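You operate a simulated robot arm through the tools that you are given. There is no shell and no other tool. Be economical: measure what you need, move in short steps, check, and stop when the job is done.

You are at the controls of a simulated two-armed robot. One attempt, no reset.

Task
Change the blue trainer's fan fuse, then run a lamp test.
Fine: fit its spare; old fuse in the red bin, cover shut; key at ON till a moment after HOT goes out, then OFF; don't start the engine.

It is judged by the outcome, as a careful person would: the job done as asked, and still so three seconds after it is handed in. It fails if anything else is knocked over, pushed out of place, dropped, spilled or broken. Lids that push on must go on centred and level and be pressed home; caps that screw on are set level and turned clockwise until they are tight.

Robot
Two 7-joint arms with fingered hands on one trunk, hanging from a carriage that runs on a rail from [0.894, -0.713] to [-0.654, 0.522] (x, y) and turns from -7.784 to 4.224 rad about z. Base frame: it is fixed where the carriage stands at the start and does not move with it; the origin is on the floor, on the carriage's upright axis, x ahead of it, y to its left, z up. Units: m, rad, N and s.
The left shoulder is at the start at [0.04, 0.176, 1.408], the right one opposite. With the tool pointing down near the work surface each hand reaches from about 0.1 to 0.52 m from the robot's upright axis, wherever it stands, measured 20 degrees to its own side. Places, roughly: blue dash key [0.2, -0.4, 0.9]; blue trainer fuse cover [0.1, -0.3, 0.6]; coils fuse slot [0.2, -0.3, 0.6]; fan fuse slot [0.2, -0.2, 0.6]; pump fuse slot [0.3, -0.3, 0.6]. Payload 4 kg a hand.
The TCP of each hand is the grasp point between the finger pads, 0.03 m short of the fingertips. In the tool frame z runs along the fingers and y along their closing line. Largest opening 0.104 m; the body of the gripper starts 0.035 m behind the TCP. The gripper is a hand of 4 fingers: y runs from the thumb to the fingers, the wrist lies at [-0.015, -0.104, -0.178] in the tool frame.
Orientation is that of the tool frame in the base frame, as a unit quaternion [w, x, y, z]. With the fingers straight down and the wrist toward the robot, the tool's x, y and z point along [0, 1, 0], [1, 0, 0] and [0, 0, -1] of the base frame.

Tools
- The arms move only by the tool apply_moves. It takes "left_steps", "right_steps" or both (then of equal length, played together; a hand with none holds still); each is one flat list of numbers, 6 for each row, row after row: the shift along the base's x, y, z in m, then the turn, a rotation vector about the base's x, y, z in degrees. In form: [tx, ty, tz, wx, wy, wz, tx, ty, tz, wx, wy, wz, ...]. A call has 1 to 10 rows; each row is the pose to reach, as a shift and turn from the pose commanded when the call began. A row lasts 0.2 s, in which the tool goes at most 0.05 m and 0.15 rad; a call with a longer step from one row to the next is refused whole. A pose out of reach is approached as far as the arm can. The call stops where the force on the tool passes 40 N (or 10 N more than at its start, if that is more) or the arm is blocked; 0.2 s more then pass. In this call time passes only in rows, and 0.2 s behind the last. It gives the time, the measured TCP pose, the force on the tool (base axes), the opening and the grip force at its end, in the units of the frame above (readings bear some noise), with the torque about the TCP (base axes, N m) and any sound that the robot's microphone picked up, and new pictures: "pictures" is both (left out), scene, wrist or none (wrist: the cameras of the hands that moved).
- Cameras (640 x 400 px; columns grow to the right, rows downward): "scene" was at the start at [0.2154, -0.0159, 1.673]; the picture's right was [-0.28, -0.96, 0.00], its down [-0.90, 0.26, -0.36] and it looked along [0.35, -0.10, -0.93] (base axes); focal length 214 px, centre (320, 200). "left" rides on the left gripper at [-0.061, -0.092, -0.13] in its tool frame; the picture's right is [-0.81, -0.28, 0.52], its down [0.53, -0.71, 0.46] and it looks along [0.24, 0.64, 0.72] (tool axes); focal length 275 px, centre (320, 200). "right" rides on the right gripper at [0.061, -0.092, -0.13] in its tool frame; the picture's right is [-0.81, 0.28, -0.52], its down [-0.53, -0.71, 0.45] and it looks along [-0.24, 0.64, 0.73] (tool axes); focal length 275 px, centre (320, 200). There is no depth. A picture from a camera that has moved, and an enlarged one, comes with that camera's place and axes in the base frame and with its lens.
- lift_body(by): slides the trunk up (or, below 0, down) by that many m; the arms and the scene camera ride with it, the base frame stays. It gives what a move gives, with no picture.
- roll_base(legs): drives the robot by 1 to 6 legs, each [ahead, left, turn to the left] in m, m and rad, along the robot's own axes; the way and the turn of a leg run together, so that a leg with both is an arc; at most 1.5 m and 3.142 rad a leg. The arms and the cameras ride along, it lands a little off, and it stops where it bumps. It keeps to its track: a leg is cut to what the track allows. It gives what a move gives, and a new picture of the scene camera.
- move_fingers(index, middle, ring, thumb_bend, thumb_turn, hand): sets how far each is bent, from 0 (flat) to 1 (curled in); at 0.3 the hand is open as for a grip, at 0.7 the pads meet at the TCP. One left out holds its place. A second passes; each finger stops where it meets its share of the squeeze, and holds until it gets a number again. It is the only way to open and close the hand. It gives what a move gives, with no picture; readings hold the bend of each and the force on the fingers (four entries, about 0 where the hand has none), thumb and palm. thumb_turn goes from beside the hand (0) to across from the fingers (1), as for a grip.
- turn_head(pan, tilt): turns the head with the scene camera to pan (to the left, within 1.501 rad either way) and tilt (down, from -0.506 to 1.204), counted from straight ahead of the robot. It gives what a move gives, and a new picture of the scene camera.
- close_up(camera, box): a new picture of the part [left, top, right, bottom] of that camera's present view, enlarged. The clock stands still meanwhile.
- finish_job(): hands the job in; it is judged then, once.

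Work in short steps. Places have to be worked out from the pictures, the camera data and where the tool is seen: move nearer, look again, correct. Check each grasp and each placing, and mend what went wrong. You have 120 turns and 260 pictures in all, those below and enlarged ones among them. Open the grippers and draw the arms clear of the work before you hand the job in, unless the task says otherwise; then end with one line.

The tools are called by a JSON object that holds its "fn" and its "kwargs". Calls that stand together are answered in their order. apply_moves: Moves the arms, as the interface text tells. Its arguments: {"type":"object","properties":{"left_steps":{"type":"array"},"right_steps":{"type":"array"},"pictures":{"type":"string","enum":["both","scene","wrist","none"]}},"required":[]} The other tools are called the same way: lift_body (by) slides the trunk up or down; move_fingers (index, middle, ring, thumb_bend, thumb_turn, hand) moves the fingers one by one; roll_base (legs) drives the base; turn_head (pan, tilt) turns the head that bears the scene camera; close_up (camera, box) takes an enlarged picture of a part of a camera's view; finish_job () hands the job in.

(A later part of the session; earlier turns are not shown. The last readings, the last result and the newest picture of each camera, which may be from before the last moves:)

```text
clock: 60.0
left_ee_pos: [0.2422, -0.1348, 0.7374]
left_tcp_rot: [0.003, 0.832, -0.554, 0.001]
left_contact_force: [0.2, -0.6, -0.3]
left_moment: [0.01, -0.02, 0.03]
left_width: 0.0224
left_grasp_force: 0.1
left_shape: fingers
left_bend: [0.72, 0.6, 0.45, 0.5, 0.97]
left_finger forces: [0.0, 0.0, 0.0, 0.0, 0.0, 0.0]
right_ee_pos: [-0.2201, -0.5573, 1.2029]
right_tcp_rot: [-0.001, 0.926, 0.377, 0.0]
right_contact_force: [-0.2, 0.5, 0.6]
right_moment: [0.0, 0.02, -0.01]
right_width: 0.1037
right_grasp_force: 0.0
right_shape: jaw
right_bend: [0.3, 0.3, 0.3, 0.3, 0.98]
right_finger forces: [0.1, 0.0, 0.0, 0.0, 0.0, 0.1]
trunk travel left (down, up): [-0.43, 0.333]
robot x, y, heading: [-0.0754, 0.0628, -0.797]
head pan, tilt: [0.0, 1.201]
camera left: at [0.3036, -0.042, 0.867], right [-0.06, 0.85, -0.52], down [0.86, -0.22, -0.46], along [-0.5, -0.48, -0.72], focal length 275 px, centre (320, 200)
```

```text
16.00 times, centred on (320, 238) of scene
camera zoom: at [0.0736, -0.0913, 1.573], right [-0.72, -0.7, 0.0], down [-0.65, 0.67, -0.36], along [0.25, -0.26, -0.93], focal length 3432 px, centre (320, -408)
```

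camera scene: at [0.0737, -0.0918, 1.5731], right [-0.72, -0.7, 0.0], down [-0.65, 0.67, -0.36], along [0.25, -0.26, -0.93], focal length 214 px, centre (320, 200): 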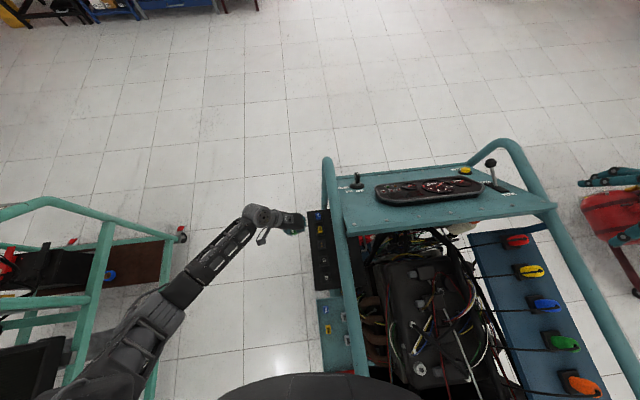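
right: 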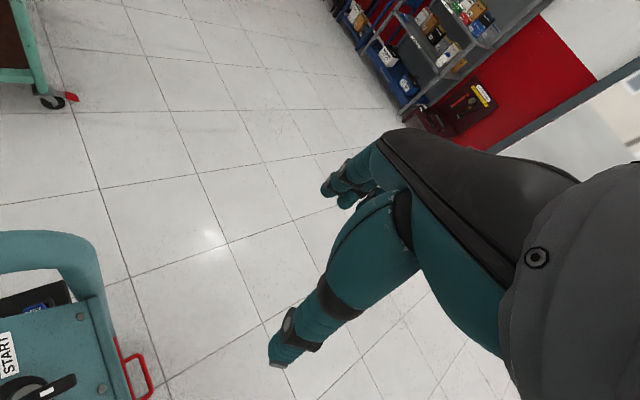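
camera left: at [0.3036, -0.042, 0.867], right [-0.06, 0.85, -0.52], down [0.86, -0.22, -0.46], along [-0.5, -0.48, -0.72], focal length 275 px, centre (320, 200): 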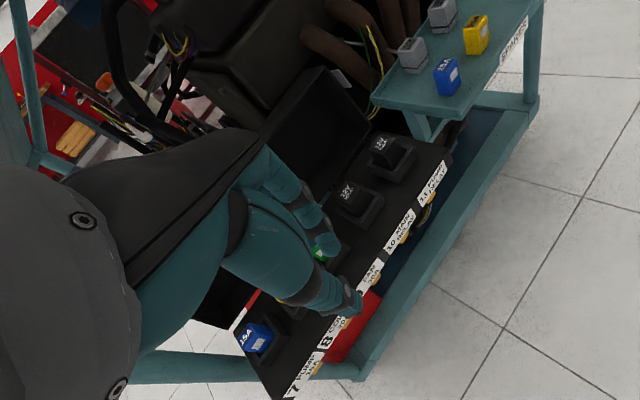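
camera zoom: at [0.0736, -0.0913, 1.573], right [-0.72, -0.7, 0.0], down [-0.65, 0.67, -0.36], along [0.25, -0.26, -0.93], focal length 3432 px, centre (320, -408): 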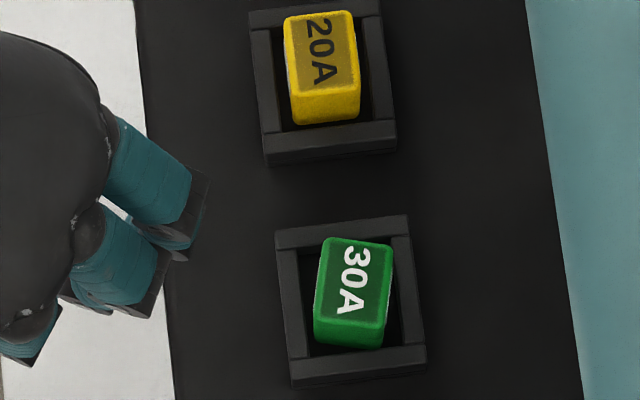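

The new fuse sits in the cavity but is turned about 10° and may not be pressed home. I rotate the hand back square and look from the side to compare its height with its neighbours.

{"fn": "apply_moves", "kwargs": {"left_steps": [0, 0, 0, 0, 0, 7.25, 0, 0, 0, 0, 0, 14.5, -0.005, -0.005, 0, 0, 0, 21.75, -0.01, -0.01, 0, 0, 0, 29], "pictures": "wrist"}}

{"fn": "close_up", "kwargs": {"camera": "left", "box": [270, 170, 430, 270]}}

```text
clock: 61.0
left_ee_pos: [0.2306, -0.1475, 0.7371]
left_tcp_rot: [0.003, 0.945, -0.328, 0.001]
left_contact_force: [0.5, -0.1, 0.5]
left_moment: [0.0, 0.01, 0.02]
left_width: 0.0221
left_grasp_force: 0.0
left_shape: fingers
left_bend: [0.72, 0.6, 0.45, 0.5, 0.97]
left_finger forces: [0.0, 0.1, 0.1, 0.0, 0.1, 0.0]
right_ee_pos: [-0.2221, -0.5584, 1.2032]
right_tcp_rot: [-0.001, 0.926, 0.377, 0.0]
right_contact_force: [0.4, 0.9, -0.3]
right_moment: [0.0, -0.02, 0.01]
right_width: 0.1034
right_grasp_force: 0.0
right_shape: jaw
right_bend: [0.3, 0.3, 0.3, 0.3, 0.98]
right_finger forces: [0.0, 0.0, 0.0, 0.0, 0.0, 0.0]
trunk travel left (down, up): [-0.43, 0.333]
robot x, y, heading: [-0.0812, 0.0667, -0.794]
head pan, tilt: [0.0, 1.201]
camera left: at [0.2399, -0.0366, 0.866], right [-0.47, 0.71, -0.52], down [0.86, 0.23, -0.46], along [-0.21, -0.66, -0.72], focal length 275 px, centre (320, 200)
```

left: 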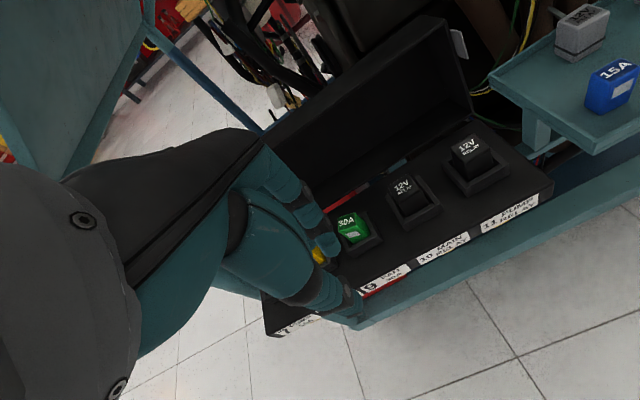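

```text
4.00 times, centred on (350, 220) of left
camera zoom: at [0.2399, -0.0366, 0.866], right [-0.47, 0.71, -0.52], down [0.86, 0.23, -0.46], along [-0.21, -0.66, -0.72], focal length 1101 px, centre (200, 120)
```

zoom: 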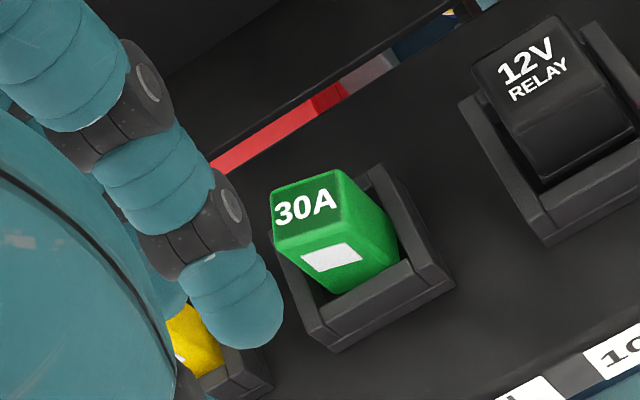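

The height now looks similar to a seated fuse, but it is turned about 15° clockwise. I re-approach square and use just index and thumb, with flat pads and no twisting moment, to straighten it and push it down.

{"fn": "move_fingers", "kwargs": {"hand": "left", "index": 0.5, "middle": 0.42, "ring": 0.42, "thumb_bend": 0.5}}

{"fn": "apply_moves", "kwargs": {"left_steps": [-0.024, -0.034, 0, 0, 0, 0, -0.0466, -0.0675, -0.02, 0, 0, 0, -0.0466, -0.0675, -0.06, 0, 0, 0, -0.0466, -0.0675, -0.09, 0, 0, 0, -0.0466, -0.0675, -0.103, 0, 0, 0], "pictures": "wrist"}}

{"fn": "close_up", "kwargs": {"camera": "left", "box": [250, 200, 410, 300]}}

{"fn": "close_up", "kwargs": {"camera": "scene", "box": [304, 228, 336, 248]}}

```text
clock: 62.0
left_ee_pos: [0.2301, -0.1481, 0.7367]
left_tcp_rot: [0.003, 0.945, -0.328, 0.001]
left_contact_force: [0.9, -0.8, 1.3]
left_moment: [0.03, 0.04, 0.0]
left_width: 0.0519
left_grasp_force: 0.1
left_shape: fingers
left_bend: [0.5, 0.42, 0.42, 0.5, 0.97]
left_finger forces: [0.0, 0.0, 0.0, 0.0, 0.0, 0.0]
right_ee_pos: [-0.2217, -0.5573, 1.2036]
right_tcp_rot: [0.0, 0.926, 0.377, 0.0]
right_contact_force: [-0.1, 0.9, -0.7]
right_moment: [-0.03, -0.01, 0.0]
right_width: 0.104
right_grasp_force: 0.2
right_shape: jaw
right_bend: [0.3, 0.3, 0.3, 0.3, 0.98]
right_finger forces: [0.1, 0.0, 0.1, 0.0, 0.1, 0.0]
trunk travel left (down, up): [-0.43, 0.333]
robot x, y, heading: [-0.0806, 0.063, -0.796]
head pan, tilt: [0.0, 1.201]
```

```text
clock: 63.2
left_ee_pos: [0.1853, -0.2152, 0.6329]
left_tcp_rot: [0.003, 0.945, -0.328, 0.001]
left_contact_force: [0.1, -0.9, -0.9]
left_moment: [-0.04, 0.01, 0.0]
left_width: 0.052
left_grasp_force: 0.1
left_shape: fingers
left_bend: [0.5, 0.42, 0.42, 0.5, 0.97]
left_finger forces: [0.1, 0.0, 0.0, 0.0, 0.0, 0.1]
right_ee_pos: [-0.2223, -0.5575, 1.2039]
right_tcp_rot: [0.001, 0.926, 0.377, 0.0]
right_contact_force: [1.4, -0.6, 1.1]
right_moment: [0.0, -0.01, 0.0]
right_width: 0.1037
right_grasp_force: 0.1
right_shape: jaw
right_bend: [0.3, 0.3, 0.3, 0.3, 0.98]
right_finger forces: [0.0, 0.0, 0.0, 0.0, 0.0, 0.0]
trunk travel left (down, up): [-0.43, 0.333]
robot x, y, heading: [-0.0774, 0.0626, -0.796]
head pan, tilt: [0.0, 1.201]
camera left: at [0.1932, -0.1045, 0.7624], right [-0.47, 0.71, -0.52], down [0.86, 0.23, -0.46], along [-0.21, -0.66, -0.72], focal length 275 px, centre (320, 200)
```

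left: 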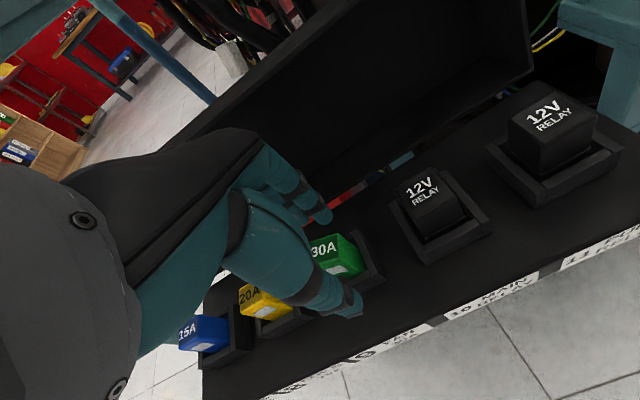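

```text
4.00 times, centred on (330, 250) of left
camera zoom: at [0.1932, -0.1045, 0.7624], right [-0.47, 0.71, -0.52], down [0.86, 0.23, -0.46], along [-0.21, -0.66, -0.72], focal length 1101 px, centre (280, 0)
```

zoom: 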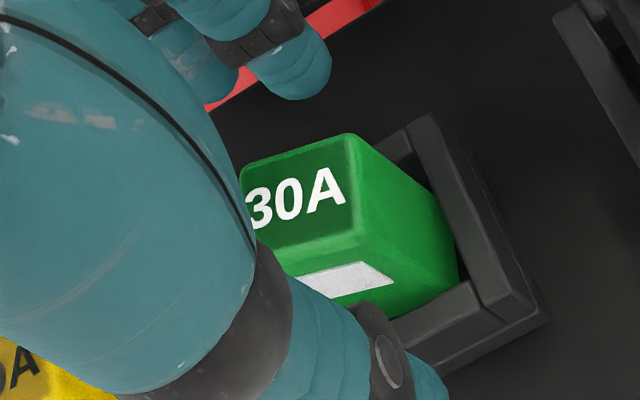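

```text
16.00 times, centred on (320, 238) of scene
camera zoom: at [0.0734, -0.0916, 1.5731], right [-0.72, -0.7, 0.0], down [-0.65, 0.67, -0.36], along [0.25, -0.26, -0.93], focal length 3432 px, centre (320, -408)
```

zoom: 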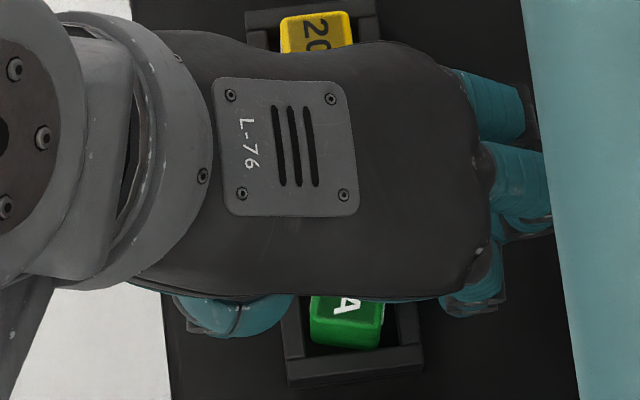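

Well placed. I close index and thumb lightly.

{"fn": "move_fingers", "kwargs": {"hand": "left", "index": 0.66, "thumb_bend": 0.66}}

{"fn": "close_up", "kwargs": {"camera": "left", "box": [250, 200, 410, 300]}}

{"fn": "close_up", "kwargs": {"camera": "scene", "box": [304, 228, 336, 248]}}

```text
clock: 64.2
left_ee_pos: [0.1835, -0.2164, 0.6335]
left_tcp_rot: [0.003, 0.945, -0.328, 0.0]
left_contact_force: [0.0, -0.5, -0.1]
left_moment: [0.03, -0.01, 0.0]
left_width: 0.0175
left_grasp_force: 1.7
left_shape: fingers
left_bend: [0.63, 0.42, 0.42, 0.64, 0.97]
left_finger forces: [1.8, 0.0, 0.1, 0.0, 1.8, 0.1]
right_ee_pos: [-0.2216, -0.5582, 1.2036]
right_tcp_rot: [0.001, 0.926, 0.377, 0.0]
right_contact_force: [-0.5, 0.3, -0.3]
right_moment: [0.0, -0.01, -0.03]
right_width: 0.104
right_grasp_force: 0.0
right_shape: jaw
right_bend: [0.3, 0.3, 0.3, 0.3, 0.98]
right_finger forces: [0.0, 0.1, 0.1, 0.0, 0.1, 0.0]
trunk travel left (down, up): [-0.43, 0.333]
robot x, y, heading: [-0.078, 0.0611, -0.797]
head pan, tilt: [0.0, 1.201]
```

```text
4.00 times, centred on (330, 250) of left
camera zoom: at [0.1935, -0.1044, 0.7627], right [-0.47, 0.71, -0.52], down [0.86, 0.23, -0.46], along [-0.21, -0.66, -0.72], focal length 1101 px, centre (280, 0)
```

zoom: 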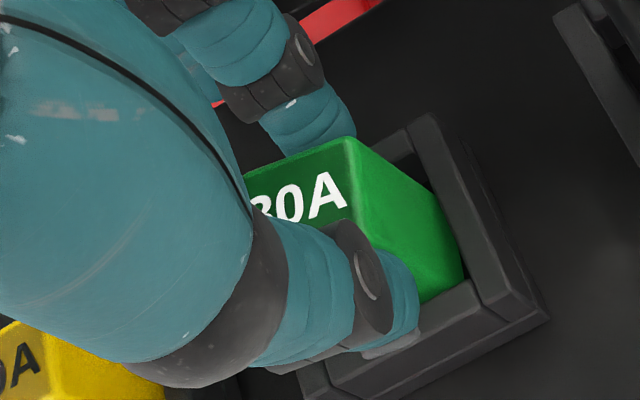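

```text
16.00 times, centred on (320, 238) of scene
camera zoom: at [0.0734, -0.0916, 1.573], right [-0.72, -0.7, 0.0], down [-0.65, 0.67, -0.36], along [0.25, -0.26, -0.93], focal length 3432 px, centre (320, -408)
```

zoom: 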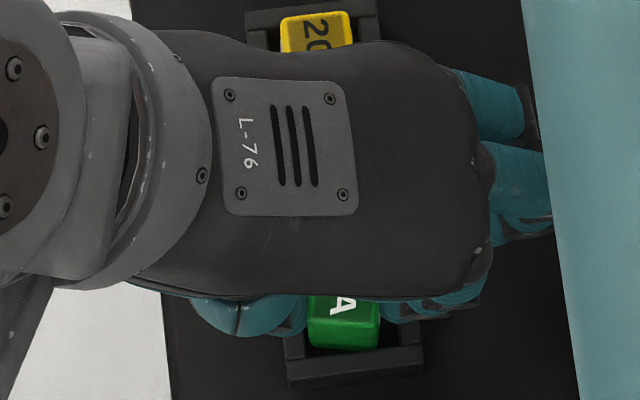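

The fuse is still about 11° clockwise of the slot. I firm up the index–thumb pinch and turn it counter-clockwise with the hand.

{"fn": "move_fingers", "kwargs": {"hand": "left", "index": 0.72, "thumb_bend": 0.72}}

{"fn": "close_up", "kwargs": {"camera": "scene", "box": [304, 228, 336, 248]}}

{"fn": "close_up", "kwargs": {"camera": "left", "box": [250, 200, 410, 300]}}

```text
clock: 65.2
left_ee_pos: [0.1848, -0.216, 0.6327]
left_tcp_rot: [0.004, 0.945, -0.327, 0.0]
left_contact_force: [-0.5, 0.4, -0.1]
left_moment: [-0.01, 0.0, 0.02]
left_width: 0.0153
left_grasp_force: 7.5
left_shape: fingers
left_bend: [0.62, 0.42, 0.42, 0.66, 0.97]
left_finger forces: [7.6, 0.1, 0.0, 0.1, 7.5, 0.0]
right_ee_pos: [-0.2223, -0.5572, 1.203]
right_tcp_rot: [0.0, 0.926, 0.376, -0.001]
right_contact_force: [0.8, -1.0, -0.2]
right_moment: [0.0, 0.03, 0.01]
right_width: 0.1038
right_grasp_force: 0.0
right_shape: jaw
right_bend: [0.3, 0.3, 0.3, 0.3, 0.98]
right_finger forces: [0.0, 0.0, 0.0, 0.1, 0.0, 0.1]
trunk travel left (down, up): [-0.43, 0.333]
robot x, y, heading: [-0.0757, 0.0639, -0.801]
head pan, tilt: [0.0, 1.201]
```

```text
16.00 times, centred on (320, 238) of scene
camera zoom: at [0.0734, -0.0916, 1.573], right [-0.72, -0.7, 0.0], down [-0.65, 0.67, -0.36], along [0.25, -0.26, -0.93], focal length 3432 px, centre (320, -408)
```

zoom: 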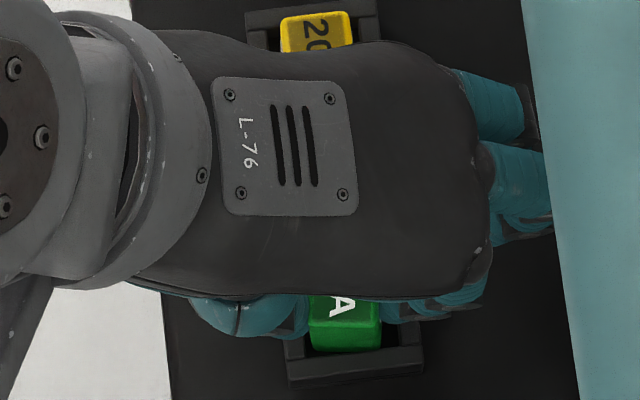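

```text
4.00 times, centred on (330, 250) of left
camera zoom: at [0.1935, -0.1044, 0.7627], right [-0.47, 0.71, -0.52], down [0.86, 0.23, -0.46], along [-0.21, -0.66, -0.72], focal length 1101 px, centre (280, 0)
```

zoom: 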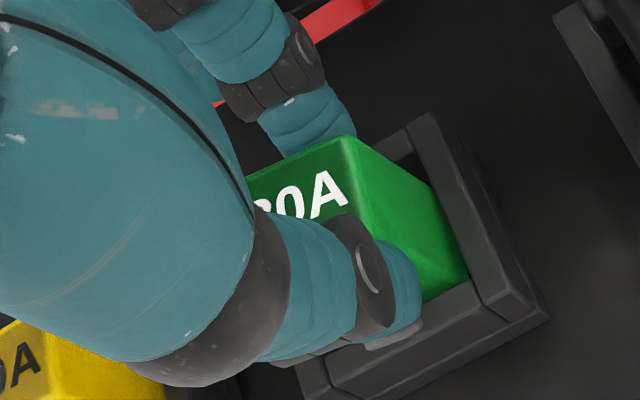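

The pinch has straightened it to within about 2–3° of the neighbours. I add 3° of turn and push down gently to seat it.

{"fn": "apply_moves", "kwargs": {"left_steps": [0, 0, 0, 0, 0, 3, 0, 0, -0.003, 0, 0, 3, 0, 0, -0.006, 0, 0, 3], "pictures": "none"}}

{"fn": "close_up", "kwargs": {"camera": "scene", "box": [304, 228, 336, 248]}}

{"fn": "close_up", "kwargs": {"camera": "left", "box": [250, 200, 410, 300]}}

```text
clock: 66.0
left_ee_pos: [0.1835, -0.2188, 0.629]
left_tcp_rot: [0.005, 0.953, -0.302, 0.001]
left_contact_force: [-2.2, 1.1, 14.2]
left_moment: [0.09, 0.13, -0.04]
left_width: 0.0148
left_grasp_force: 9.5
left_shape: fingers
left_bend: [0.71, 0.42, 0.42, 0.66, 0.97]
left_finger forces: [9.9, 0.0, 0.0, 0.1, 9.2, 0.1]
right_ee_pos: [-0.2215, -0.5582, 1.2033]
right_tcp_rot: [0.0, 0.926, 0.377, 0.0]
right_contact_force: [0.6, -0.4, 1.0]
right_moment: [-0.02, 0.02, -0.02]
right_width: 0.1037
right_grasp_force: 0.1
right_shape: jaw
right_bend: [0.3, 0.3, 0.3, 0.3, 0.98]
right_finger forces: [0.1, 0.0, 0.1, 0.0, 0.0, 0.0]
trunk travel left (down, up): [-0.43, 0.333]
robot x, y, heading: [-0.0767, 0.064, -0.796]
head pan, tilt: [0.0, 1.201]
```

```text
16.00 times, centred on (320, 238) of scene
camera zoom: at [0.0734, -0.0918, 1.5733], right [-0.72, -0.7, 0.0], down [-0.65, 0.67, -0.36], along [0.25, -0.26, -0.93], focal length 3432 px, centre (320, -408)
```

zoom: 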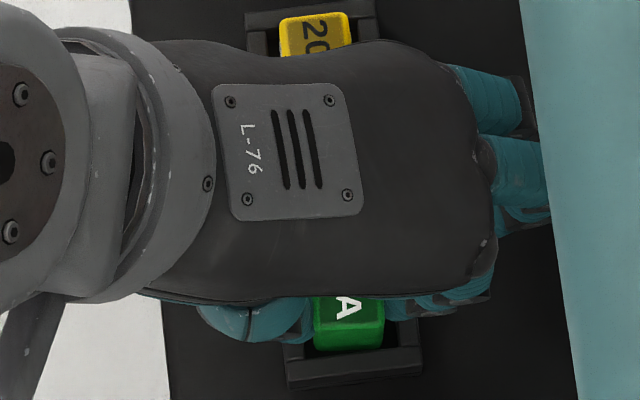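

```text
4.00 times, centred on (330, 250) of left
camera zoom: at [0.1874, -0.1058, 0.7578], right [-0.5, 0.69, -0.52], down [0.85, 0.27, -0.46], along [-0.17, -0.67, -0.72], focal length 1101 px, centre (280, 0)
```

zoom: 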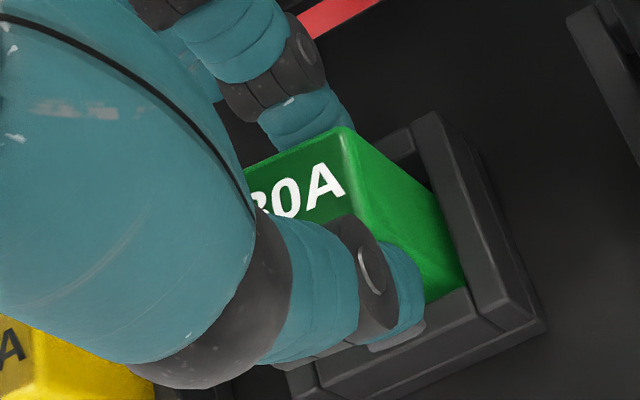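

Both views show the fuse about 2.8 mm too far toward the relay side compared with a seated one. I lift a hair, shift it that much toward the dash, and press again.

{"fn": "apply_moves", "kwargs": {"left_steps": [0, 0, 0.005, 0, 0, 0, 0.0022, 0.0, 0.005, 0, 0, 0, 0.0022, 0.0, 0.001, 0, 0, 0, 0.0022, 0.0, -0.003, 0, 0, 0], "pictures": "none"}}

{"fn": "close_up", "kwargs": {"camera": "scene", "box": [304, 228, 336, 248]}}

{"fn": "close_up", "kwargs": {"camera": "left", "box": [250, 200, 410, 300]}}

```text
clock: 67.0
left_ee_pos: [0.1868, -0.2163, 0.6253]
left_tcp_rot: [0.004, 0.953, -0.302, 0.001]
left_contact_force: [-1.7, 0.9, 12.7]
left_moment: [0.08, 0.08, 0.01]
left_width: 0.0152
left_grasp_force: 9.3
left_shape: fingers
left_bend: [0.71, 0.42, 0.42, 0.66, 0.96]
left_finger forces: [8.9, 0.0, 0.0, 0.0, 8.9, 0.0]
right_ee_pos: [-0.2223, -0.5578, 1.2028]
right_tcp_rot: [0.0, 0.926, 0.377, 0.0]
right_contact_force: [0.3, 0.4, 0.4]
right_moment: [0.01, -0.02, 0.01]
right_width: 0.1036
right_grasp_force: 0.0
right_shape: jaw
right_bend: [0.3, 0.3, 0.3, 0.3, 0.98]
right_finger forces: [0.0, 0.0, 0.0, 0.1, 0.0, 0.0]
trunk travel left (down, up): [-0.43, 0.333]
robot x, y, heading: [-0.0803, 0.0607, -0.795]
head pan, tilt: [0.0, 1.201]
```

```text
16.00 times, centred on (320, 238) of scene
camera zoom: at [0.0735, -0.0916, 1.5733], right [-0.72, -0.7, 0.0], down [-0.65, 0.67, -0.36], along [0.25, -0.26, -0.93], focal length 3432 px, centre (320, -408)
```

zoom: 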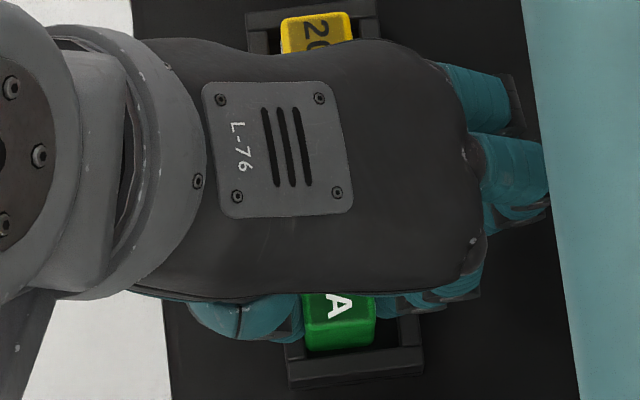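

```text
4.00 times, centred on (330, 250) of left
camera zoom: at [0.1903, -0.1047, 0.7545], right [-0.5, 0.69, -0.52], down [0.85, 0.27, -0.46], along [-0.17, -0.67, -0.72], focal length 1101 px, centre (280, 0)
```

zoom: 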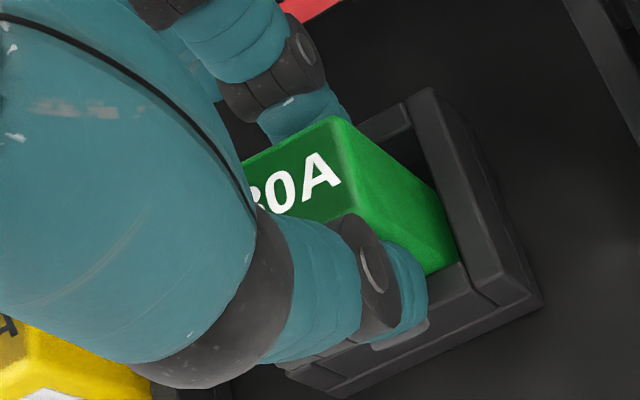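

Now it's about 2 mm too far outward and 1.4 mm short toward the dash, and my fingertips are touching the holder walls. I correct laterally while lifted slightly and check.

{"fn": "apply_moves", "kwargs": {"left_steps": [0, 0, 0.005, 0, 0, 0, 0, -0.003, 0.005, 0, 0, 0, 0, -0.003, 0.003, 0, 0, 0], "pictures": "none"}}

{"fn": "close_up", "kwargs": {"camera": "scene", "box": [304, 228, 336, 248]}}

{"fn": "close_up", "kwargs": {"camera": "left", "box": [250, 200, 410, 300]}}

```text
clock: 67.8
left_ee_pos: [0.1881, -0.2182, 0.6264]
left_tcp_rot: [0.003, 0.953, -0.303, 0.001]
left_contact_force: [-0.2, 0.0, 1.3]
left_moment: [0.01, 0.02, 0.05]
left_width: 0.0154
left_grasp_force: 7.6
left_shape: fingers
left_bend: [0.71, 0.42, 0.42, 0.66, 0.97]
left_finger forces: [7.3, 0.0, 0.1, 0.0, 7.5, 0.0]
right_ee_pos: [-0.2217, -0.5577, 1.2041]
right_tcp_rot: [0.0, 0.926, 0.377, 0.0]
right_contact_force: [-0.5, 0.0, 1.3]
right_moment: [-0.04, -0.02, -0.01]
right_width: 0.1035
right_grasp_force: 0.1
right_shape: jaw
right_bend: [0.3, 0.3, 0.3, 0.3, 0.98]
right_finger forces: [0.0, 0.1, 0.0, 0.1, 0.1, 0.1]
trunk travel left (down, up): [-0.43, 0.333]
robot x, y, heading: [-0.0777, 0.0605, -0.797]
head pan, tilt: [0.0, 1.201]
```

```text
16.00 times, centred on (320, 238) of scene
camera zoom: at [0.0734, -0.0916, 1.573], right [-0.72, -0.7, 0.0], down [-0.65, 0.67, -0.36], along [0.25, -0.26, -0.93], focal length 3432 px, centre (320, -408)
```

zoom: 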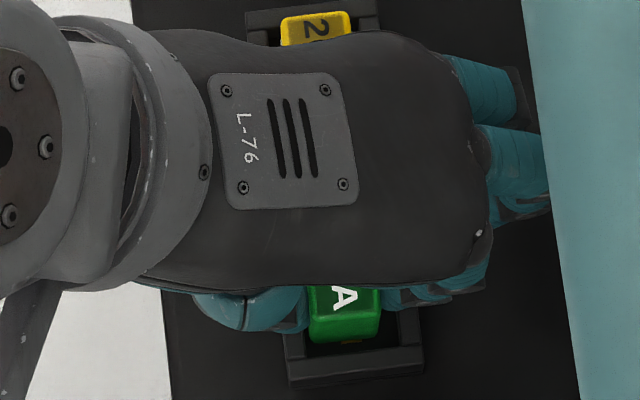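

```text
4.00 times, centred on (330, 250) of left
camera zoom: at [0.1904, -0.1069, 0.7564], right [-0.5, 0.69, -0.52], down [0.85, 0.27, -0.46], along [-0.17, -0.67, -0.72], focal length 1101 px, centre (280, 0)
```

zoom: 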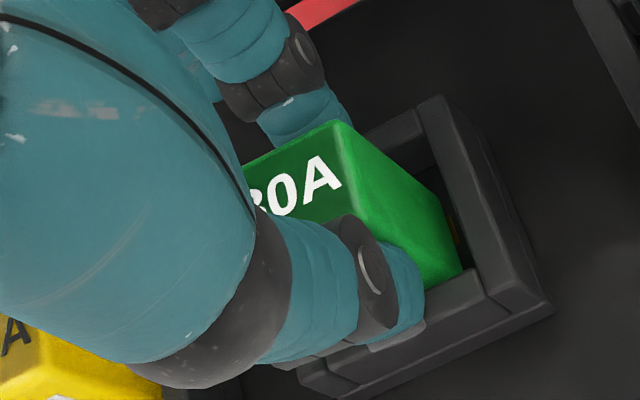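

The fuse now matches the expected seated position within about 1 mm and is square. I release gently, then retreat up.

{"fn": "move_fingers", "kwargs": {"hand": "left", "index": 0.6, "thumb_bend": 0.58}}

{"fn": "apply_moves", "kwargs": {"left_steps": [0, 0, 0.01, 0, 0, 0, 0, 0, 0.04, 0, 0, 0, 0.0, 0.0, 0.08, 0, 0, 0], "pictures": "none"}}

{"fn": "close_up", "kwargs": {"camera": "left", "box": [270, 210, 430, 310]}}

{"fn": "close_up", "kwargs": {"camera": "scene", "box": [304, 228, 336, 248]}}

```text
clock: 68.8
left_ee_pos: [0.1871, -0.2189, 0.6271]
left_tcp_rot: [0.004, 0.953, -0.304, 0.0]
left_contact_force: [-0.8, 0.7, -0.1]
left_moment: [0.0, 0.01, 0.05]
left_width: 0.0295
left_grasp_force: 0.0
left_shape: fingers
left_bend: [0.6, 0.42, 0.42, 0.57, 0.97]
left_finger forces: [0.1, 0.1, 0.0, 0.0, 0.0, 0.1]
right_ee_pos: [-0.2212, -0.558, 1.203]
right_tcp_rot: [0.0, 0.926, 0.377, 0.001]
right_contact_force: [-0.1, -0.3, -0.7]
right_moment: [0.02, 0.0, 0.0]
right_width: 0.1038
right_grasp_force: 0.0
right_shape: jaw
right_bend: [0.3, 0.3, 0.3, 0.3, 0.98]
right_finger forces: [0.1, 0.1, 0.0, 0.0, 0.0, 0.1]
trunk travel left (down, up): [-0.43, 0.333]
robot x, y, heading: [-0.0798, 0.0627, -0.797]
head pan, tilt: [0.0, 1.201]
```

```text
clock: 69.6
left_ee_pos: [0.1892, -0.219, 0.7065]
left_tcp_rot: [0.002, 0.953, -0.302, 0.001]
left_contact_force: [-0.1, -0.1, 0.3]
left_moment: [0.01, -0.01, 0.0]
left_width: 0.0294
left_grasp_force: 0.1
left_shape: fingers
left_bend: [0.6, 0.42, 0.42, 0.57, 0.97]
left_finger forces: [0.1, 0.0, 0.1, 0.1, 0.0, 0.0]
right_ee_pos: [-0.2214, -0.5582, 1.2034]
right_tcp_rot: [0.0, 0.926, 0.377, 0.0]
right_contact_force: [0.7, -0.2, -0.2]
right_moment: [0.01, 0.01, -0.01]
right_width: 0.1038
right_grasp_force: 0.1
right_shape: jaw
right_bend: [0.3, 0.3, 0.3, 0.3, 0.98]
right_finger forces: [0.0, 0.1, 0.0, 0.0, 0.0, 0.0]
trunk travel left (down, up): [-0.43, 0.333]
robot x, y, heading: [-0.0787, 0.0624, -0.796]
head pan, tilt: [0.0, 1.201]
```

```text
4.00 times, centred on (350, 260) of left
camera zoom: at [0.1919, -0.107, 0.8358], right [-0.5, 0.69, -0.52], down [0.85, 0.27, -0.46], along [-0.17, -0.67, -0.72], focal length 1101 px, centre (200, -40)
```

zoom: 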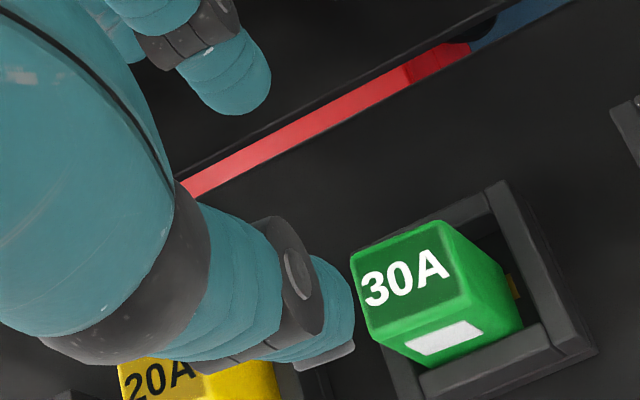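

```text
16.00 times, centred on (320, 238) of scene
camera zoom: at [0.0736, -0.0916, 1.573], right [-0.72, -0.7, 0.0], down [-0.65, 0.67, -0.36], along [0.25, -0.26, -0.93], focal length 3432 px, centre (320, -408)
```

zoom: 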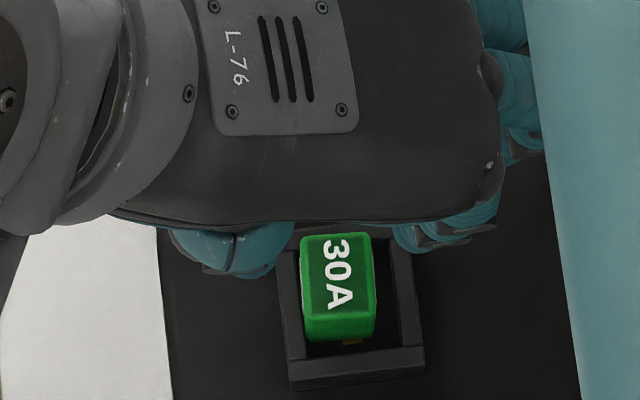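

The fuse is square now, but releasing nudged it about 2.5 mm outward and it's about 1.5 mm too far toward the dash. I re-pinch slightly higher and correct that.

{"fn": "apply_moves", "kwargs": {"left_steps": [0, 0, -0.03, 0, 0, 0, -0.001, 0, -0.06, 0, 0, 0, -0.001, 0, -0.074, 0, 0, 0], "pictures": "none"}}

{"fn": "move_fingers", "kwargs": {"hand": "left", "index": 0.69, "thumb_bend": 0.69}}

{"fn": "apply_moves", "kwargs": {"left_steps": [-0.0025, -0.0012, 0.0, 0, 0, 0], "pictures": "none"}}

{"fn": "close_up", "kwargs": {"camera": "scene", "box": [304, 228, 336, 248]}}

```text
clock: 70.4
left_ee_pos: [0.1865, -0.2189, 0.6326]
left_tcp_rot: [0.003, 0.953, -0.303, 0.0]
left_contact_force: [1.0, 0.5, -0.9]
left_moment: [0.0, -0.02, -0.02]
left_width: 0.0294
left_grasp_force: 0.1
left_shape: fingers
left_bend: [0.6, 0.42, 0.42, 0.57, 0.97]
left_finger forces: [0.0, 0.0, 0.1, 0.0, 0.0, 0.0]
right_ee_pos: [-0.222, -0.5584, 1.2033]
right_tcp_rot: [0.0, 0.926, 0.377, 0.0]
right_contact_force: [-1.2, 0.1, -0.1]
right_moment: [0.01, 0.03, -0.02]
right_width: 0.1037
right_grasp_force: 0.1
right_shape: jaw
right_bend: [0.3, 0.3, 0.3, 0.3, 0.98]
right_finger forces: [0.0, 0.0, 0.0, 0.0, 0.0, 0.0]
trunk travel left (down, up): [-0.43, 0.333]
robot x, y, heading: [-0.0777, 0.0618, -0.798]
head pan, tilt: [0.0, 1.201]
```

```text
clock: 71.4
left_ee_pos: [0.1863, -0.2187, 0.634]
left_tcp_rot: [0.003, 0.953, -0.304, 0.001]
left_contact_force: [0.5, 1.0, 0.7]
left_moment: [-0.02, 0.04, 0.03]
left_width: 0.0159
left_grasp_force: 3.8
left_shape: fingers
left_bend: [0.65, 0.42, 0.42, 0.64, 0.97]
left_finger forces: [3.9, 0.1, 0.0, 0.0, 4.0, 0.0]
right_ee_pos: [-0.2219, -0.559, 1.2031]
right_tcp_rot: [0.0, 0.926, 0.376, 0.0]
right_contact_force: [0.3, 0.0, 0.8]
right_moment: [0.0, 0.04, 0.02]
right_width: 0.1033
right_grasp_force: 0.0
right_shape: jaw
right_bend: [0.3, 0.3, 0.3, 0.3, 0.98]
right_finger forces: [0.1, 0.0, 0.0, 0.0, 0.0, 0.0]
trunk travel left (down, up): [-0.43, 0.333]
robot x, y, heading: [-0.0771, 0.0631, -0.796]
head pan, tilt: [0.0, 1.201]
```

```text
clock: 71.8
left_ee_pos: [0.1834, -0.22, 0.634]
left_tcp_rot: [0.003, 0.953, -0.304, 0.001]
left_contact_force: [0.1, 0.1, 0.7]
left_moment: [0.03, -0.01, 0.01]
left_width: 0.0158
left_grasp_force: 3.8
left_shape: fingers
left_bend: [0.65, 0.42, 0.42, 0.64, 0.97]
left_finger forces: [3.8, 0.0, 0.0, 0.0, 3.9, 0.1]
right_ee_pos: [-0.2224, -0.5577, 1.2041]
right_tcp_rot: [0.0, 0.926, 0.377, 0.0]
right_contact_force: [0.0, 0.1, -0.5]
right_moment: [0.03, 0.01, -0.03]
right_width: 0.1038
right_grasp_force: 0.0
right_shape: jaw
right_bend: [0.3, 0.3, 0.3, 0.3, 0.98]
right_finger forces: [0.1, 0.0, 0.1, 0.1, 0.0, 0.0]
trunk travel left (down, up): [-0.43, 0.333]
robot x, y, heading: [-0.0785, 0.0631, -0.801]
head pan, tilt: [0.0, 1.201]
```

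```text
16.00 times, centred on (320, 238) of scene
camera zoom: at [0.0733, -0.0916, 1.573], right [-0.72, -0.7, 0.0], down [-0.65, 0.67, -0.36], along [0.25, -0.26, -0.93], focal length 3432 px, centre (320, -408)
```

zoom: 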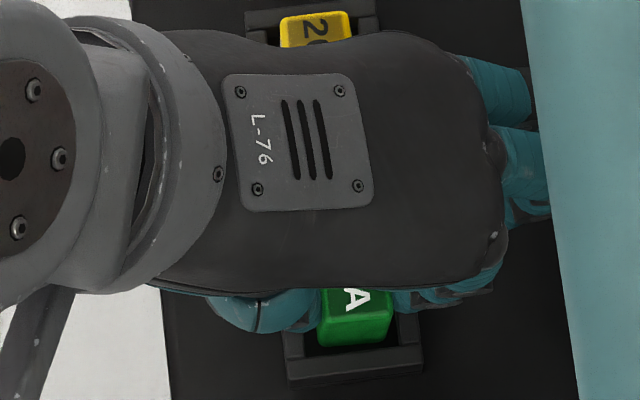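

Now it's about 2.5 mm too far inward. I bring it back 2.3 mm outward, then release the index first with the thumb held.

{"fn": "apply_moves", "kwargs": {"left_steps": [0.0012, 0.002, 0.0, 0, 0, 0], "pictures": "none"}}

{"fn": "close_up", "kwargs": {"camera": "scene", "box": [304, 228, 336, 248]}}

{"fn": "move_fingers", "kwargs": {"hand": "left", "index": 0.63, "thumb_bend": 0.63}}

{"fn": "move_fingers", "kwargs": {"hand": "left", "index": 0.55, "thumb_bend": 0.55}}

{"fn": "apply_moves", "kwargs": {"left_steps": [0, 0, 0.01, 0, 0, 0, 0, 0, 0.04, 0, 0, 0, 0.0, 0.0, 0.08, 0, 0, 0], "pictures": "none"}}

{"fn": "close_up", "kwargs": {"camera": "scene", "box": [304, 228, 336, 248]}}

```text
clock: 72.2
left_ee_pos: [0.1854, -0.2171, 0.6333]
left_tcp_rot: [0.003, 0.953, -0.303, 0.001]
left_contact_force: [0.3, 0.1, -0.1]
left_moment: [0.02, 0.0, 0.01]
left_width: 0.016
left_grasp_force: 3.9
left_shape: fingers
left_bend: [0.65, 0.42, 0.42, 0.64, 0.97]
left_finger forces: [3.9, 0.0, 0.0, 0.0, 3.9, 0.0]
right_ee_pos: [-0.2216, -0.5581, 1.2031]
right_tcp_rot: [0.0, 0.926, 0.377, 0.0]
right_contact_force: [-0.4, -0.7, 0.0]
right_moment: [0.01, 0.04, 0.0]
right_width: 0.1038
right_grasp_force: 0.1
right_shape: jaw
right_bend: [0.3, 0.3, 0.3, 0.3, 0.98]
right_finger forces: [0.0, 0.0, 0.0, 0.0, 0.0, 0.1]
trunk travel left (down, up): [-0.43, 0.333]
robot x, y, heading: [-0.0813, 0.0616, -0.802]
head pan, tilt: [0.0, 1.201]
```

```text
16.00 times, centred on (320, 238) of scene
camera zoom: at [0.0734, -0.0916, 1.573], right [-0.72, -0.7, 0.0], down [-0.65, 0.67, -0.36], along [0.25, -0.26, -0.93], focal length 3432 px, centre (320, -408)
```

zoom: 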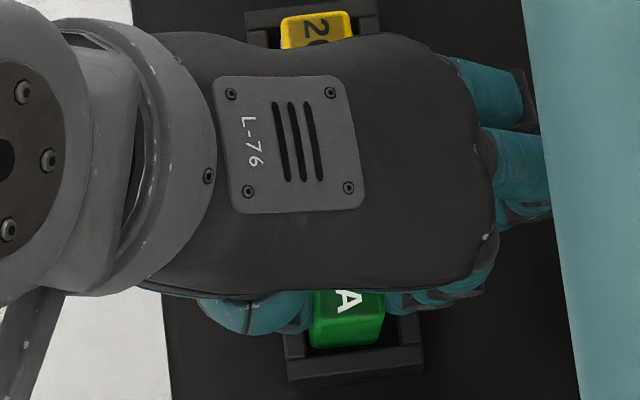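

```text
clock: 73.2
left_ee_pos: [0.1851, -0.2178, 0.6344]
left_tcp_rot: [0.003, 0.953, -0.303, 0.001]
left_contact_force: [-1.5, -0.4, 0.1]
left_moment: [0.02, 0.0, -0.03]
left_width: 0.0192
left_grasp_force: 0.0
left_shape: fingers
left_bend: [0.63, 0.42, 0.42, 0.63, 0.97]
left_finger forces: [0.3, 0.1, 0.1, 0.1, 0.4, 0.0]
right_ee_pos: [-0.2225, -0.5571, 1.2025]
right_tcp_rot: [0.0, 0.926, 0.377, 0.0]
right_contact_force: [1.7, 0.1, 0.4]
right_moment: [0.01, -0.03, -0.01]
right_width: 0.1035
right_grasp_force: 0.0
right_shape: jaw
right_bend: [0.3, 0.3, 0.3, 0.3, 0.98]
right_finger forces: [0.1, 0.0, 0.0, 0.0, 0.0, 0.0]
trunk travel left (down, up): [-0.43, 0.333]
robot x, y, heading: [-0.0813, 0.0622, -0.798]
head pan, tilt: [0.0, 1.201]
```

```text
clock: 74.2
left_ee_pos: [0.1843, -0.2176, 0.6328]
left_tcp_rot: [0.003, 0.953, -0.303, 0.001]
left_contact_force: [-1.2, 0.1, -0.1]
left_moment: [0.03, 0.0, -0.04]
left_width: 0.0385
left_grasp_force: 0.2
left_shape: fingers
left_bend: [0.55, 0.42, 0.42, 0.55, 0.97]
left_finger forces: [0.0, 0.0, 0.0, 0.1, 0.0, 0.0]
right_ee_pos: [-0.2212, -0.5576, 1.203]
right_tcp_rot: [0.001, 0.926, 0.378, -0.001]
right_contact_force: [1.1, -0.1, 0.0]
right_moment: [0.0, -0.03, 0.03]
right_width: 0.1041
right_grasp_force: 0.1
right_shape: jaw
right_bend: [0.3, 0.3, 0.3, 0.3, 0.98]
right_finger forces: [0.0, 0.0, 0.1, 0.0, 0.0, 0.1]
trunk travel left (down, up): [-0.43, 0.333]
robot x, y, heading: [-0.0794, 0.0636, -0.8]
head pan, tilt: [0.0, 1.201]
```

```text
clock: 75.0
left_ee_pos: [0.1858, -0.2168, 0.7135]
left_tcp_rot: [0.003, 0.953, -0.302, 0.002]
left_contact_force: [0.7, 0.0, 1.0]
left_moment: [0.0, 0.04, -0.01]
left_width: 0.0387
left_grasp_force: 0.0
left_shape: fingers
left_bend: [0.55, 0.42, 0.42, 0.55, 0.97]
left_finger forces: [0.0, 0.0, 0.1, 0.1, 0.1, 0.0]
right_ee_pos: [-0.2208, -0.5578, 1.2023]
right_tcp_rot: [0.0, 0.926, 0.377, 0.0]
right_contact_force: [-0.4, 0.2, -0.4]
right_moment: [0.01, 0.01, 0.02]
right_width: 0.1037
right_grasp_force: 0.1
right_shape: jaw
right_bend: [0.3, 0.3, 0.3, 0.3, 0.98]
right_finger forces: [0.0, 0.1, 0.0, 0.0, 0.1, 0.0]
trunk travel left (down, up): [-0.43, 0.333]
robot x, y, heading: [-0.0787, 0.0561, -0.795]
head pan, tilt: [0.0, 1.201]
```

```text
16.00 times, centred on (320, 238) of scene
camera zoom: at [0.0736, -0.0916, 1.573], right [-0.72, -0.7, 0.0], down [-0.65, 0.67, -0.36], along [0.25, -0.26, -0.93], focal length 3432 px, centre (320, -408)
```

zoom: 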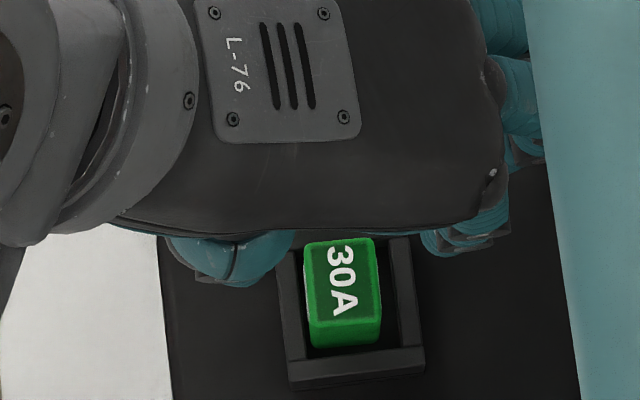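

The fuse is in line with its neighbours to about 1.5 mm. I close index and thumb into a blunt tip and press down on the centre of its top.

{"fn": "move_fingers", "kwargs": {"hand": "left", "index": 0.72, "thumb_bend": 0.72}}

{"fn": "apply_moves", "kwargs": {"left_steps": [-0.001, 0, -0.03, 0, 0, 0, -0.001, 0, -0.055, 0, 0, 0, -0.001, 0, -0.062, 0, 0, 0, -0.001, 0, -0.066, 0, 0, 0, -0.001, 0, -0.07, 0, 0, 0, -0.001, 0, -0.073, 0, 0, 0, -0.001, 0, -0.076, 0, 0, 0], "pictures": "none"}}

{"fn": "close_up", "kwargs": {"camera": "scene", "box": [304, 228, 336, 248]}}

{"fn": "close_up", "kwargs": {"camera": "left", "box": [250, 200, 410, 300]}}

```text
clock: 76.0
left_ee_pos: [0.1849, -0.2179, 0.7137]
left_tcp_rot: [0.003, 0.953, -0.303, 0.001]
left_contact_force: [0.1, -0.7, 0.2]
left_moment: [0.02, -0.02, 0.01]
left_width: 0.0
left_grasp_force: 0.0
left_shape: fingers
left_bend: [0.72, 0.42, 0.42, 0.71, 0.97]
left_finger forces: [0.0, 0.0, 0.1, 0.1, 0.0, 0.0]
right_ee_pos: [-0.2213, -0.5573, 1.2027]
right_tcp_rot: [-0.001, 0.926, 0.377, 0.001]
right_contact_force: [0.0, 0.3, -0.3]
right_moment: [0.03, 0.02, 0.02]
right_width: 0.1038
right_grasp_force: 0.1
right_shape: jaw
right_bend: [0.3, 0.3, 0.3, 0.3, 0.98]
right_finger forces: [0.0, 0.0, 0.0, 0.0, 0.1, 0.0]
trunk travel left (down, up): [-0.43, 0.333]
robot x, y, heading: [-0.0764, 0.0652, -0.802]
head pan, tilt: [0.0, 1.201]
```

```text
clock: 77.4
left_ee_pos: [0.1853, -0.2243, 0.6459]
left_tcp_rot: [0.008, 0.953, -0.302, 0.001]
left_contact_force: [1.8, 4.9, 17.6]
left_moment: [0.42, 0.01, -0.01]
left_width: 0.0
left_grasp_force: 8.8
left_shape: fingers
left_bend: [0.72, 0.42, 0.42, 0.71, 0.96]
left_finger forces: [0.0, 0.0, 0.1, 0.0, 17.6, 0.1]
right_ee_pos: [-0.2218, -0.5575, 1.2029]
right_tcp_rot: [-0.001, 0.926, 0.377, 0.001]
right_contact_force: [0.3, -0.4, 0.2]
right_moment: [0.0, -0.02, -0.01]
right_width: 0.104
right_grasp_force: 0.0
right_shape: jaw
right_bend: [0.3, 0.3, 0.3, 0.3, 0.98]
right_finger forces: [0.0, 0.0, 0.0, 0.0, 0.1, 0.0]
trunk travel left (down, up): [-0.43, 0.333]
robot x, y, heading: [-0.0805, 0.0614, -0.792]
head pan, tilt: [0.0, 1.201]
stopped in row 7 (left hand): the force on the tool passed its limit at 45 N (the readings are from after the stop); the commanded pose is now the measured one
```

```text
16.00 times, centred on (320, 238) of scene
camera zoom: at [0.0737, -0.0913, 1.5731], right [-0.71, -0.7, 0.0], down [-0.65, 0.67, -0.36], along [0.25, -0.26, -0.93], focal length 3432 px, centre (320, -408)
```

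zoom: 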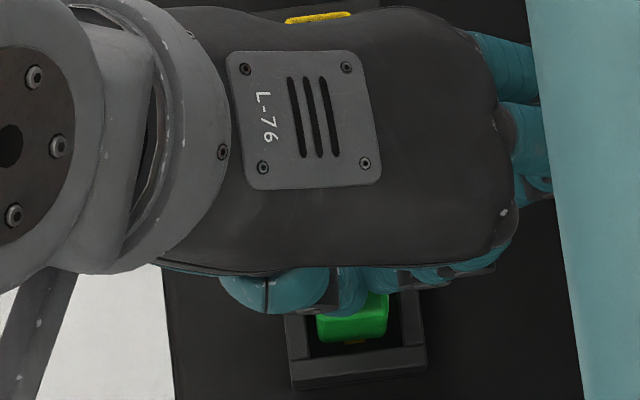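

```text
4.00 times, centred on (330, 250) of left
camera zoom: at [0.188, -0.1105, 0.7742], right [-0.51, 0.68, -0.53], down [0.84, 0.27, -0.46], along [-0.17, -0.68, -0.71], focal length 1101 px, centre (280, 0)
```

zoom: 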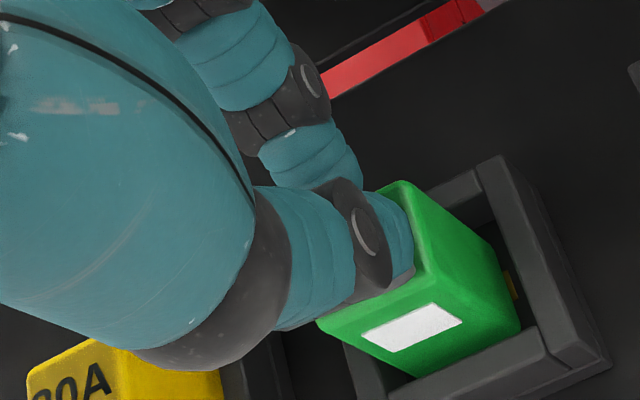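

It took 45 N, with the thumb tip at about z 0.616, which is close to the original height. To judge seating exactly, I return to the same viewpoint as my first photo of the old fuse and compare.

{"fn": "apply_moves", "kwargs": {"left_steps": [0, 0.003, 0.03, 0, 0, 0, 0, 0.006, 0.07, 0, 0, -1, 0.014, 0.03, 0.073, 0, 0, -2, 0.028, 0.054, 0.073, 0, 0, -3, 0.0428, 0.0774, 0.0728, -0.3, 0, -3.6], "pictures": "none"}}

{"fn": "move_fingers", "kwargs": {"hand": "left", "index": 0.3, "middle": 0.3, "ring": 0.3, "thumb_bend": 0.3}}

{"fn": "close_up", "kwargs": {"camera": "left", "box": [280, 160, 440, 260]}}

{"fn": "close_up", "kwargs": {"camera": "scene", "box": [304, 228, 336, 248]}}

```text
clock: 78.6
left_ee_pos: [0.2281, -0.145, 0.7173]
left_tcp_rot: [0.009, 0.944, -0.331, 0.001]
left_contact_force: [0.1, 1.3, -0.2]
left_moment: [0.02, 0.01, 0.02]
left_width: 0.0
left_grasp_force: 0.0
left_shape: fingers
left_bend: [0.72, 0.42, 0.42, 0.71, 0.97]
left_finger forces: [0.1, 0.1, 0.1, 0.0, 0.0, 0.0]
right_ee_pos: [-0.2212, -0.5576, 1.2023]
right_tcp_rot: [-0.001, 0.926, 0.377, 0.0]
right_contact_force: [-0.2, 0.2, -1.1]
right_moment: [-0.03, -0.04, -0.01]
right_width: 0.1039
right_grasp_force: 0.0
right_shape: jaw
right_bend: [0.3, 0.3, 0.3, 0.3, 0.98]
right_finger forces: [0.1, 0.0, 0.0, 0.0, 0.0, 0.1]
trunk travel left (down, up): [-0.43, 0.333]
robot x, y, heading: [-0.0816, 0.0669, -0.799]
head pan, tilt: [0.0, 1.201]
```

```text
clock: 79.6
left_ee_pos: [0.2272, -0.1461, 0.7168]
left_tcp_rot: [0.01, 0.944, -0.331, 0.001]
left_contact_force: [0.6, 0.0, 0.1]
left_moment: [-0.01, 0.02, -0.01]
left_width: 0.1026
left_grasp_force: 0.1
left_shape: fingers
left_bend: [0.3, 0.3, 0.3, 0.3, 0.97]
left_finger forces: [0.1, 0.0, 0.1, 0.1, 0.0, 0.1]
right_ee_pos: [-0.2229, -0.5586, 1.203]
right_tcp_rot: [-0.001, 0.926, 0.377, 0.0]
right_contact_force: [1.1, -0.1, 0.1]
right_moment: [0.01, 0.0, 0.0]
right_width: 0.1039
right_grasp_force: 0.2
right_shape: jaw
right_bend: [0.3, 0.3, 0.3, 0.3, 0.98]
right_finger forces: [0.1, 0.1, 0.0, 0.0, 0.1, 0.1]
trunk travel left (down, up): [-0.43, 0.333]
robot x, y, heading: [-0.0831, 0.0623, -0.795]
head pan, tilt: [0.0, 1.201]
```

```text
4.00 times, centred on (360, 210) of left
camera zoom: at [0.2375, -0.0335, 0.8445], right [-0.46, 0.71, -0.53], down [0.86, 0.21, -0.46], along [-0.22, -0.67, -0.71], focal length 1101 px, centre (160, 160)
```

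zoom: 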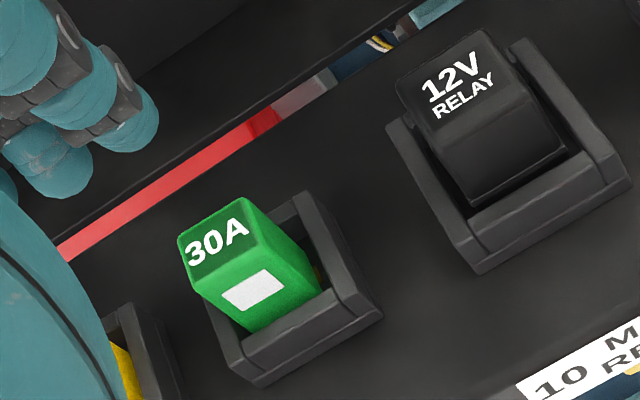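

```text
16.00 times, centred on (320, 238) of scene
camera zoom: at [0.0734, -0.0915, 1.573], right [-0.71, -0.7, 0.0], down [-0.65, 0.67, -0.36], along [0.25, -0.26, -0.93], focal length 3432 px, centre (320, -408)
```

zoom: 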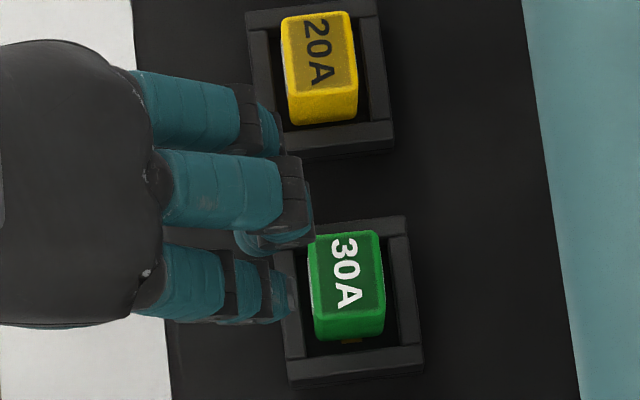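

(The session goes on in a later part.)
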